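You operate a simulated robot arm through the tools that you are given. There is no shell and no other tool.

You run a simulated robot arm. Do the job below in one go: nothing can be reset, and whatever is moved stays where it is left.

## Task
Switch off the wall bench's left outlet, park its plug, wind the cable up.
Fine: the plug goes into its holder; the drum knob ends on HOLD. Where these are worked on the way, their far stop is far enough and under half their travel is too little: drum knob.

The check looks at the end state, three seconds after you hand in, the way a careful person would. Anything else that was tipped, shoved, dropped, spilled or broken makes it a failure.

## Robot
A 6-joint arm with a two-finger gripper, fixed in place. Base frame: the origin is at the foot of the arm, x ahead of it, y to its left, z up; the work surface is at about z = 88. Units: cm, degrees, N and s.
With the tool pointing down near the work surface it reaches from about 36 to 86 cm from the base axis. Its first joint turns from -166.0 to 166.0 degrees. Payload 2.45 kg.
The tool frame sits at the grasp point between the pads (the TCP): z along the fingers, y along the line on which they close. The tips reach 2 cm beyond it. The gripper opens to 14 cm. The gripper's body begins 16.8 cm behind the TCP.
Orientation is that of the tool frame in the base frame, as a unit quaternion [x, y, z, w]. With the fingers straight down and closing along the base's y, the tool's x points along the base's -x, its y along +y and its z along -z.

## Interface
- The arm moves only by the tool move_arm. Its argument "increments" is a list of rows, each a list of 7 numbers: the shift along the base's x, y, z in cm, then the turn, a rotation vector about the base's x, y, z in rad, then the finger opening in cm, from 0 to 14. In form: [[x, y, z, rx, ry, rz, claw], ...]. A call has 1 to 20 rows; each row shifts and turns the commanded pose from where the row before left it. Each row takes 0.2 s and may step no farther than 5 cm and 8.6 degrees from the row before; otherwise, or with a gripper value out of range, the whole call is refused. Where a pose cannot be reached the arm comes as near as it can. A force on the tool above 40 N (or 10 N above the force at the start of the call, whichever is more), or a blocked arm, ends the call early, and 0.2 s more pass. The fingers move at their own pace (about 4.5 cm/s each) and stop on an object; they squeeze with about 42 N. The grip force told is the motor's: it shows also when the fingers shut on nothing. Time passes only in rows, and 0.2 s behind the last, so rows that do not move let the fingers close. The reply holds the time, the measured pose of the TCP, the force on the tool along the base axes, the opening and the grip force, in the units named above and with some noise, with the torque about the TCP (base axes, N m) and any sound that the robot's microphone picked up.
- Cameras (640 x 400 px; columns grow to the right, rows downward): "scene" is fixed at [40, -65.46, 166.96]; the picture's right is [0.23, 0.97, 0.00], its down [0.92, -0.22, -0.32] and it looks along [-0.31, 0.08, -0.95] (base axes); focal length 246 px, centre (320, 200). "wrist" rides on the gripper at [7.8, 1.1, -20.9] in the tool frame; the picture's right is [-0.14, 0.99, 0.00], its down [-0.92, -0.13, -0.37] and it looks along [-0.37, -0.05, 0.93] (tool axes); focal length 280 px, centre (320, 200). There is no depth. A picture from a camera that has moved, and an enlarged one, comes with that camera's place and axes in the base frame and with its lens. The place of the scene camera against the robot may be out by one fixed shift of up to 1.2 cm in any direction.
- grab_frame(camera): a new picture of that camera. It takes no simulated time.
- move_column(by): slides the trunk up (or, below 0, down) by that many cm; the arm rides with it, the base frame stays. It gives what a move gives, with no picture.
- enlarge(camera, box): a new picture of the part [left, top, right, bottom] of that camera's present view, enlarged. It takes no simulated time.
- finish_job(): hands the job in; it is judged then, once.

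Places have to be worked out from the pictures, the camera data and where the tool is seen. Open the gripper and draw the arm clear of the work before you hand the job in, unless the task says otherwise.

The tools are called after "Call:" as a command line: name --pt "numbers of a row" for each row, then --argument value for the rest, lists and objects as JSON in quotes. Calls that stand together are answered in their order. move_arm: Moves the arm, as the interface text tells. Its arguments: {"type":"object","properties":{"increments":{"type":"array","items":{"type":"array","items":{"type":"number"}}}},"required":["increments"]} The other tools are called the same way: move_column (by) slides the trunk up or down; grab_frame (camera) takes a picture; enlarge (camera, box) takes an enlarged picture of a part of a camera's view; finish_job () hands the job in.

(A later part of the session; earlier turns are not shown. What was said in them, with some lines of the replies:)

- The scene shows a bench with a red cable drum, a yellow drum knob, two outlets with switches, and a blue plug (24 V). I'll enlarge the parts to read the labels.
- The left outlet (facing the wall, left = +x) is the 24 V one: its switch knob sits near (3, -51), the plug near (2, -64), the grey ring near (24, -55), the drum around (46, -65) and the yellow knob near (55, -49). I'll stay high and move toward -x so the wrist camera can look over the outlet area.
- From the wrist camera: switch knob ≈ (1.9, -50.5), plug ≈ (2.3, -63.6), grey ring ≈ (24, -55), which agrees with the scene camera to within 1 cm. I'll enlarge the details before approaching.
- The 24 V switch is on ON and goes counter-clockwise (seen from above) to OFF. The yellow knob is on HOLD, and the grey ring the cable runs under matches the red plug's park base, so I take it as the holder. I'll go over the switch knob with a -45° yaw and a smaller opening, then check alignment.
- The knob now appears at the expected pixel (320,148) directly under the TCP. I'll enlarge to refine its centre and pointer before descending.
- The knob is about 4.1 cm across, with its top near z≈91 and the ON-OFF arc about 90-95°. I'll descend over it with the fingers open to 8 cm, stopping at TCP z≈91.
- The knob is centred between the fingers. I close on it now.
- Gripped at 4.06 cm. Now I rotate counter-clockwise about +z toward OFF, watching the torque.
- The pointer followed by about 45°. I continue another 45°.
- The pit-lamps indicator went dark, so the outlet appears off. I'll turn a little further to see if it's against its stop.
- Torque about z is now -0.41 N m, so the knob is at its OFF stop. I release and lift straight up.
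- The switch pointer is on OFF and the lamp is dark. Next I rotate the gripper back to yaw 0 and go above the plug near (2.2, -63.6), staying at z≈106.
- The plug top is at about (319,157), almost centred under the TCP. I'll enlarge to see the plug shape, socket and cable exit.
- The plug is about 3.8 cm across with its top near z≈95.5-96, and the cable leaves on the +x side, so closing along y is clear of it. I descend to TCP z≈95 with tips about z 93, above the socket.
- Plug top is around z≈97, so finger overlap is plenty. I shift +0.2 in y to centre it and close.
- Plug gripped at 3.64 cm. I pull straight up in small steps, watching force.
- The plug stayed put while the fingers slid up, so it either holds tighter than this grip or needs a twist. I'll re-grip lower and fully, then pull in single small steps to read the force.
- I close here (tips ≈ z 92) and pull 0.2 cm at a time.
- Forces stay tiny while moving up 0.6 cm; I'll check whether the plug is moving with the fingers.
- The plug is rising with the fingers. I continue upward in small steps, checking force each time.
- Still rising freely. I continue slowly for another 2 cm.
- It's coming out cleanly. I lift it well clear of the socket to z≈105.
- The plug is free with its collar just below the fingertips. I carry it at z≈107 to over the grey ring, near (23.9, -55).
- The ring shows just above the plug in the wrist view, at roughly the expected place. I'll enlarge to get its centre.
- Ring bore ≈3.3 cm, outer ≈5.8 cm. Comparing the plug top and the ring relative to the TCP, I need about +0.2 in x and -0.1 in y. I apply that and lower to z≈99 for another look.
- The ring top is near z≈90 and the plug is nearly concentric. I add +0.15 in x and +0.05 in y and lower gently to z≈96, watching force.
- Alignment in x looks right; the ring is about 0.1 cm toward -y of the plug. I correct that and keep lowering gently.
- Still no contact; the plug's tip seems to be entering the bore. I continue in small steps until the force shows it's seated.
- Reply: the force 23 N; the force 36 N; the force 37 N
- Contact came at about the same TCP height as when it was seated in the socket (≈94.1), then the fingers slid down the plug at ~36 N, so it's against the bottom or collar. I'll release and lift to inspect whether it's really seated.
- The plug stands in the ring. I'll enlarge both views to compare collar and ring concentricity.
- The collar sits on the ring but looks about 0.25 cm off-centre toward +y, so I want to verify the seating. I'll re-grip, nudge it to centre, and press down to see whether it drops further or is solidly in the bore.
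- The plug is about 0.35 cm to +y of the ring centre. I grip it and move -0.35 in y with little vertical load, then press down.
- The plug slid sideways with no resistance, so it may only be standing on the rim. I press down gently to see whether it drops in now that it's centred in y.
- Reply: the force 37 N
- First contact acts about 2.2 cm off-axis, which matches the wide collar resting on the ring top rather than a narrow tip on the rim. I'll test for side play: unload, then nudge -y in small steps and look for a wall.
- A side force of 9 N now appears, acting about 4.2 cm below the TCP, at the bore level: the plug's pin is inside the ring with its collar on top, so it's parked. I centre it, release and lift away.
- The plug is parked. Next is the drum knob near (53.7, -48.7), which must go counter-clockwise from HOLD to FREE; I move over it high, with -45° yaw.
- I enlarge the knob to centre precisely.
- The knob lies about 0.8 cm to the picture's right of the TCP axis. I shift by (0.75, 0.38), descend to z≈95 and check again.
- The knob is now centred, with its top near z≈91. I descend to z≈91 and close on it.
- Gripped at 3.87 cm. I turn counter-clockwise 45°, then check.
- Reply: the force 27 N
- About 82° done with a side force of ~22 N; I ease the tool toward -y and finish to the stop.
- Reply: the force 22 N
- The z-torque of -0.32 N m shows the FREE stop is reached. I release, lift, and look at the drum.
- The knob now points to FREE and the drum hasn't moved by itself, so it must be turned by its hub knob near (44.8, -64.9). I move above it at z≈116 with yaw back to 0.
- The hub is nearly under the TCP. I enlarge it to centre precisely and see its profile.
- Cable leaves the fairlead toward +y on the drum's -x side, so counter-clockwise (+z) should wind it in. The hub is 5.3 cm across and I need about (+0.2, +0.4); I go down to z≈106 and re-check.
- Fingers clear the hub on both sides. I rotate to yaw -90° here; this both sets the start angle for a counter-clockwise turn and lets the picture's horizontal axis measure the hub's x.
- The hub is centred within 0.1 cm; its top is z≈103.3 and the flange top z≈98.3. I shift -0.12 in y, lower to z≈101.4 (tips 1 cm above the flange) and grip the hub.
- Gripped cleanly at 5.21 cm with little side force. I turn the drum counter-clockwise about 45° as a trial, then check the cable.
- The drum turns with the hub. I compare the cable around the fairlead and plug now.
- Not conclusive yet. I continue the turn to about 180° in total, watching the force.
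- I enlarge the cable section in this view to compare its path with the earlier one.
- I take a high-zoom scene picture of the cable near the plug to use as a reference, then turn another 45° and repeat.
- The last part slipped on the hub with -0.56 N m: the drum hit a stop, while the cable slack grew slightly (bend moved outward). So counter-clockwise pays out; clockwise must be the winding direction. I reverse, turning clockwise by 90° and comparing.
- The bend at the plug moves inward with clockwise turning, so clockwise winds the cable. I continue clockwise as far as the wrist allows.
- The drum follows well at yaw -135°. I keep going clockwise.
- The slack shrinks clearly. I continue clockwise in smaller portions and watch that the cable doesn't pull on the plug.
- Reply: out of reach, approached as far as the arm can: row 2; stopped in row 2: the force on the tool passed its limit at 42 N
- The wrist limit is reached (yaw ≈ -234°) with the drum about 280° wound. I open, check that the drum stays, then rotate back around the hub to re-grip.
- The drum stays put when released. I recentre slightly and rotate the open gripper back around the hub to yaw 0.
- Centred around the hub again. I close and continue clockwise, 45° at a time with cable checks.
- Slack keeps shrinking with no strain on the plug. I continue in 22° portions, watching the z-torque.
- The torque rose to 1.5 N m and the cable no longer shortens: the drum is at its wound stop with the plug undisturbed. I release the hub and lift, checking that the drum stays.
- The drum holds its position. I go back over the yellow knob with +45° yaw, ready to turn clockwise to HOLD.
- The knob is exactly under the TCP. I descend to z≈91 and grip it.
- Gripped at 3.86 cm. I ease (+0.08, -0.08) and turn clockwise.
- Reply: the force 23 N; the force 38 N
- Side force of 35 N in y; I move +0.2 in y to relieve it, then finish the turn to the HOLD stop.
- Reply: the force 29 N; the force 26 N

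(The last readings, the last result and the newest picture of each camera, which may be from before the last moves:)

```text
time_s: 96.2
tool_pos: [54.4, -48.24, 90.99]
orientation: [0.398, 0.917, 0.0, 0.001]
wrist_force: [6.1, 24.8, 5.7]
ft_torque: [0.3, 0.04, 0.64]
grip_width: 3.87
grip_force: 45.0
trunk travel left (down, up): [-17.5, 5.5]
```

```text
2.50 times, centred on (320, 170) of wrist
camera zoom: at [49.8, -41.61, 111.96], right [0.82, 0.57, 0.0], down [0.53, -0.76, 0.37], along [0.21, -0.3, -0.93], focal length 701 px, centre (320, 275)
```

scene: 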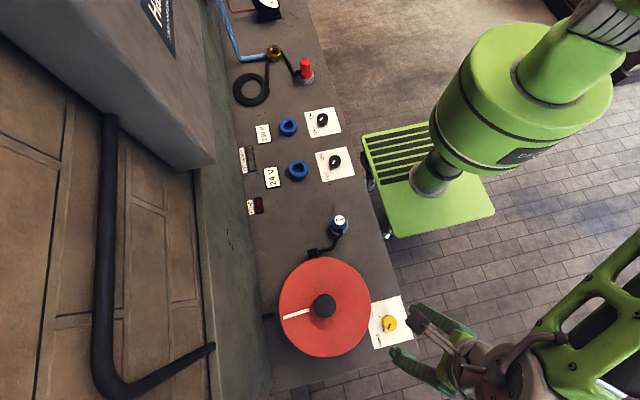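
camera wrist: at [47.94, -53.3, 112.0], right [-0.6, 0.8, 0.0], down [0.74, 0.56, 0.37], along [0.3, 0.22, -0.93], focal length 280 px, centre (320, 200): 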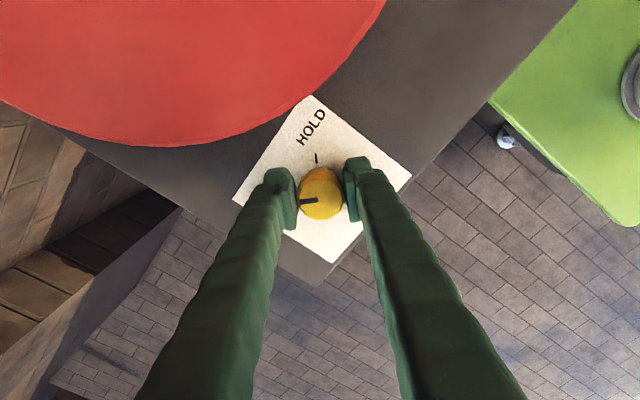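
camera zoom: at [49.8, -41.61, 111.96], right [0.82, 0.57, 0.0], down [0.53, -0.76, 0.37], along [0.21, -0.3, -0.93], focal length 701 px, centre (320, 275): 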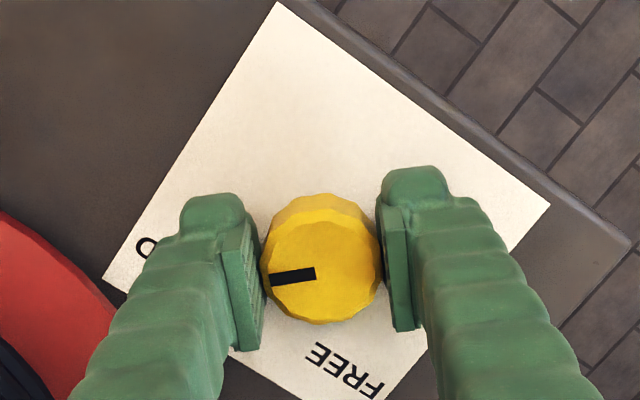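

Torque +0.64 N m: the HOLD stop is reached. I release, lift and check everything.

Call:
move_arm --pt "0 0 0 0 0 0.02 3.8" --pt "0 0 0 0 0 0 7" --pt "0 0 0 0 0 0 7" --pt "0 0 0 0 0 0 7" --pt "0 0 3 0 0 0 7" --pt "0 0 4 0 0 0 7" --pt "0 0 4 0 0 0 7" --pt "0 0 4 0 0 0 7" --pt "0 0 4 0 0 0 7"

Call:
enlarge --camera "wrist" --box '[230, 70, 410, 230]'

Call:
grab_frame --camera "wrist"

Call:
grab_frame --camera "scene"

```text
time_s: 98.2
tool_pos: [54.15, -48.24, 110.21]
orientation: [0.39, 0.921, 0.0, 0.001]
wrist_force: [-0.2, -0.3, 0.5]
ft_torque: [0.06, -0.01, 0.0]
grip_width: 7.0
grip_force: 0.1
trunk travel left (down, up): [-17.5, 5.5]
```

```text
2.50 times, centred on (320, 150) of wrist
camera zoom: at [49.51, -41.84, 131.07], right [0.81, 0.59, 0.0], down [0.55, -0.75, 0.37], along [0.22, -0.3, -0.93], focal length 701 px, centre (320, 325)
```

zoom: 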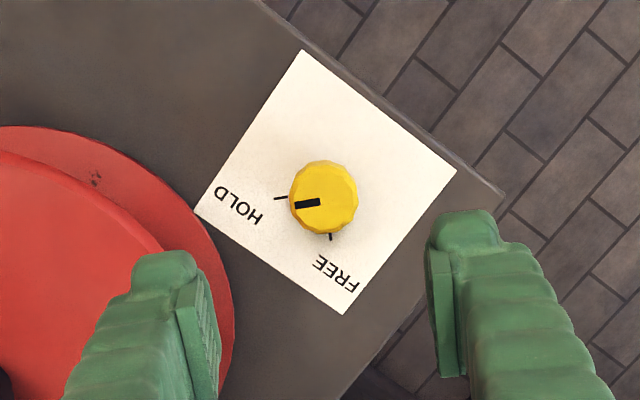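

```text
taken
camera wrist: at [49.51, -41.84, 131.07], right [0.81, 0.59, 0.0], down [0.55, -0.75, 0.37], along [0.22, -0.3, -0.93], focal length 280 px, centre (320, 200)
```

wrist: 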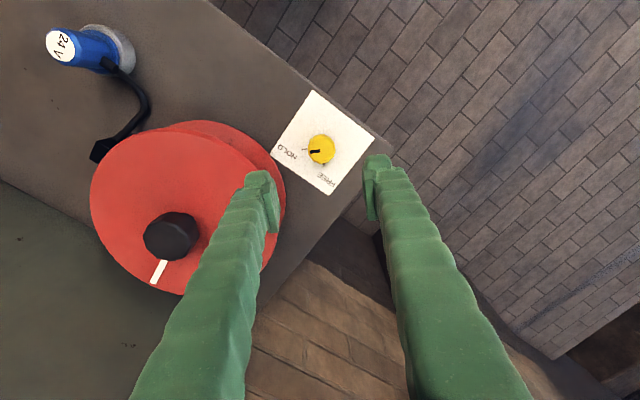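

```text
taken
```

scene: 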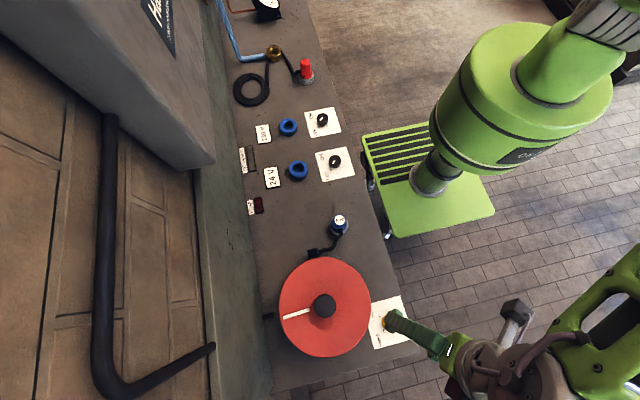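

The knob points to HOLD. I enlarge the plug/holder and outlet switch for a last check from this oblique view.

Call:
enlarge --camera "wrist" --box '[30, 10, 190, 170]'

Call:
enlarge --camera "scene" --box '[300, 205, 370, 260]'

Call:
enlarge --camera "scene" --box '[230, 90, 370, 220]'

Call:
enlarge --camera "scene" --box '[200, 0, 340, 110]'

```text
2.50 times, centred on (110, 90) of wrist
camera zoom: at [49.51, -41.84, 131.07], right [0.81, 0.59, 0.0], down [0.55, -0.75, 0.37], along [0.22, -0.3, -0.93], focal length 701 px, centre (845, 475)
```

zoom: 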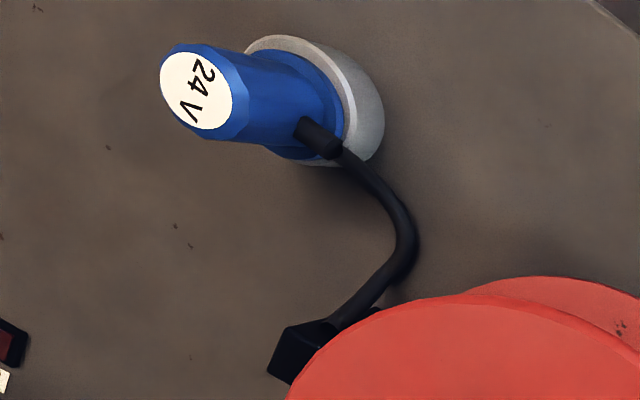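

```text
7.27 times, centred on (335, 232) of scene
camera zoom: at [40.0, -65.46, 166.96], right [0.23, 0.97, 0.0], down [0.92, -0.22, -0.32], along [-0.31, 0.08, -0.95], focal length 1788 px, centre (211, -36)
```

zoom: 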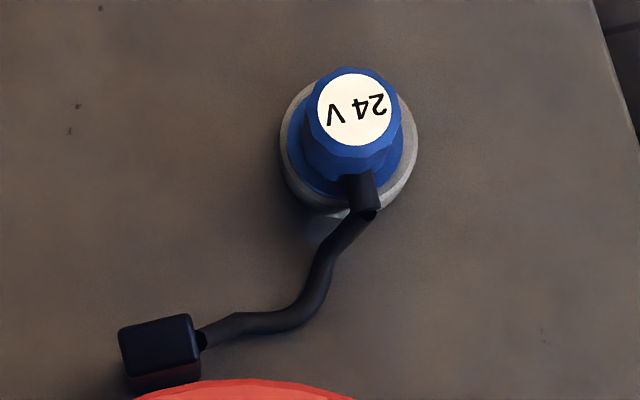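

```text
3.08 times, centred on (300, 155) of scene
camera zoom: at [40.0, -65.46, 166.96], right [0.23, 0.97, 0.0], down [0.92, -0.22, -0.32], along [-0.31, 0.08, -0.95], focal length 757 px, centre (382, 338)
```

zoom: 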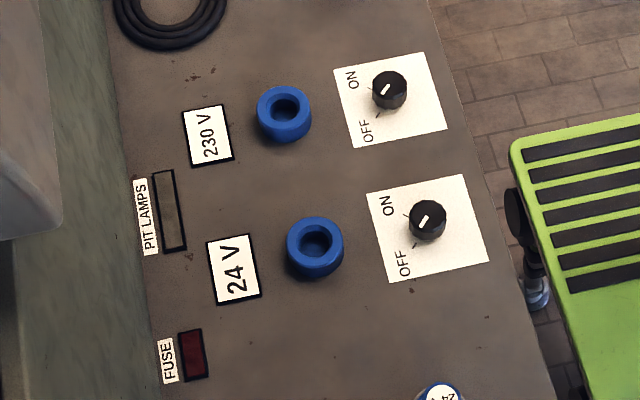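

```text
3.64 times, centred on (270, 55) of scene
camera zoom: at [40.0, -65.46, 166.96], right [0.23, 0.97, 0.0], down [0.92, -0.22, -0.32], along [-0.31, 0.08, -0.95], focal length 894 px, centre (502, 727)
```

zoom: 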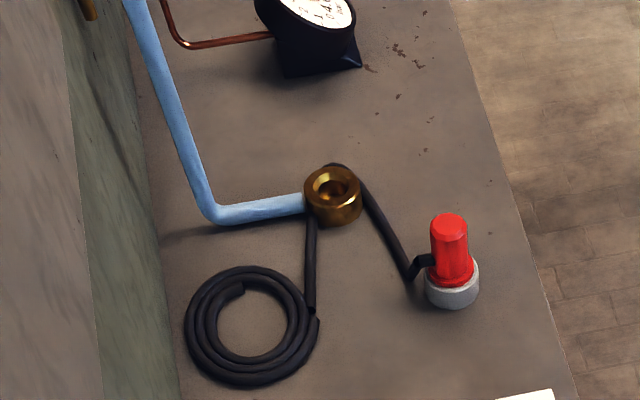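

All in place: switch on OFF, plug in its holder with the collar on the ring, cable short at the fairlead, knob on HOLD, other things untouched. I open the gripper and draw the arm up and away from the bench.

Call:
move_arm --pt "0 0 4 0 0 0 10" --pt "0 1 4 0 0 0 12" --pt "-1 3 4 0 0 0 14" --pt "-1 4 3 0 0 0 14" --pt "-1 4 2 0 0 0 14" --pt "-1 4 1 0 0 0 14" --pt "0 3 0 0 0 0 14" --pt "0 0 0 0 0 0 14"

Call:
grab_frame --camera "scene"

Call:
enlarge --camera "scene" --box '[260, 190, 430, 370]'

```text
refused: row 3 steps farther than a row can; nothing moved
```

```text
taken
```

scene: 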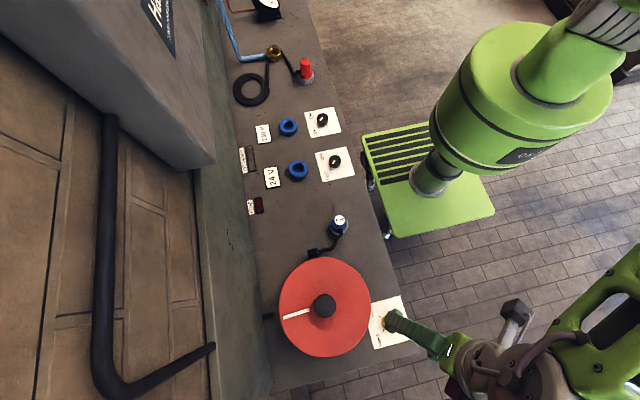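

```text
2.22 times, centred on (345, 280) of scene
camera zoom: at [40.0, -65.46, 166.96], right [0.23, 0.97, 0.0], down [0.92, -0.22, -0.32], along [-0.31, 0.08, -0.95], focal length 546 px, centre (264, 22)
```

zoom: 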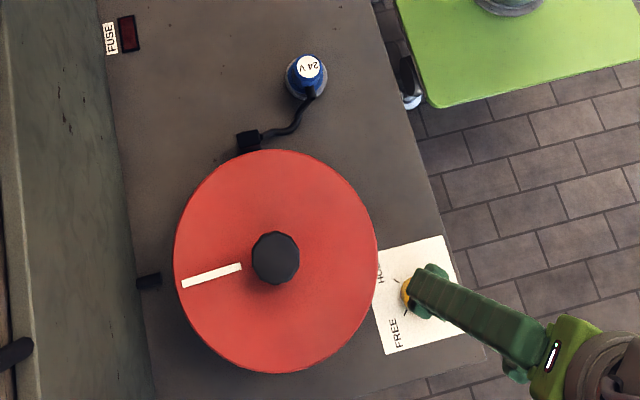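

One row was too long and the call was refused; I repeat the retreat with shorter steps.

Call:
move_arm --pt "0 0 4 0 0 0 10" --pt "0 0 4 0 0 0 12" --pt "0 2 3.5 0 0 0 14" --pt "-0.5 3.5 2.5 0 0 0 14" --pt "-0.5 4 1.5 0 0 0 14" --pt "-0.5 4 0 0 0 0 14" --pt "0 3 0 0 0 0 14" --pt "0 0 0 0 0 0 14"

Call:
grab_frame --camera "scene"

Call:
enlarge --camera "scene" --box '[260, 190, 430, 370]'

```text
time_s: 100.0
tool_pos: [52.79, -32.06, 125.57]
orientation: [0.389, 0.921, 0.0, 0.0]
wrist_force: [0.6, 0.2, -0.6]
ft_torque: [0.03, 0.0, 0.0]
grip_width: 14.03
grip_force: 0.0
trunk travel left (down, up): [-17.5, 5.5]
```

```text
taken
```

scene: 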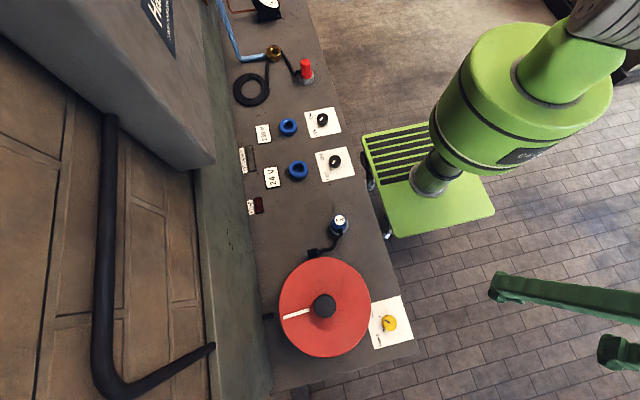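

```text
2.22 times, centred on (345, 280) of scene
camera zoom: at [40.0, -65.46, 166.96], right [0.23, 0.97, 0.0], down [0.92, -0.22, -0.32], along [-0.31, 0.08, -0.95], focal length 546 px, centre (264, 22)
```

zoom: 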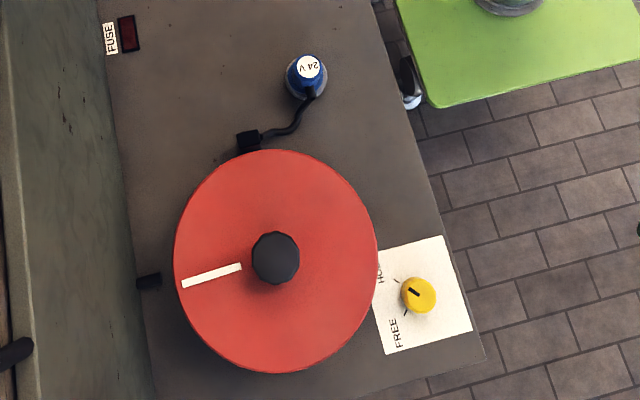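

The arm is clear with the gripper open. The scene shows the 24 V switch off, the plug in its holder, the cable wound and the knob on HOLD, so I hand the job in.

Call:
finish_job

```text
The job is handed in.
```

The job is handed in, and the last pictures show every part of it done. I haven't seen the result of the check.

- **Outlet:** the left outlet is the 24 V one. Its switch is turned to its OFF stop, and the pit-lamp light went dark.
- **Plug:** it stands in the grey ring with its collar on top. It has a few millimetres of side play, but a sideways push met the ring wall, so it is in the bore.
- **Cable:** wound clockwise until the drum hit its stop, leaving only a short length from the drum to the plug. I first turned the drum about 100° the wrong way, to its other stop, and that is all wound back in.
- **Drum knob:** turned to FREE for the winding, then back to its HOLD stop.

The first pull on the plug slipped off without moving it, and the second drew it out cleanly. Nothing else on the bench looks moved, and the arm is clear with the gripper open.
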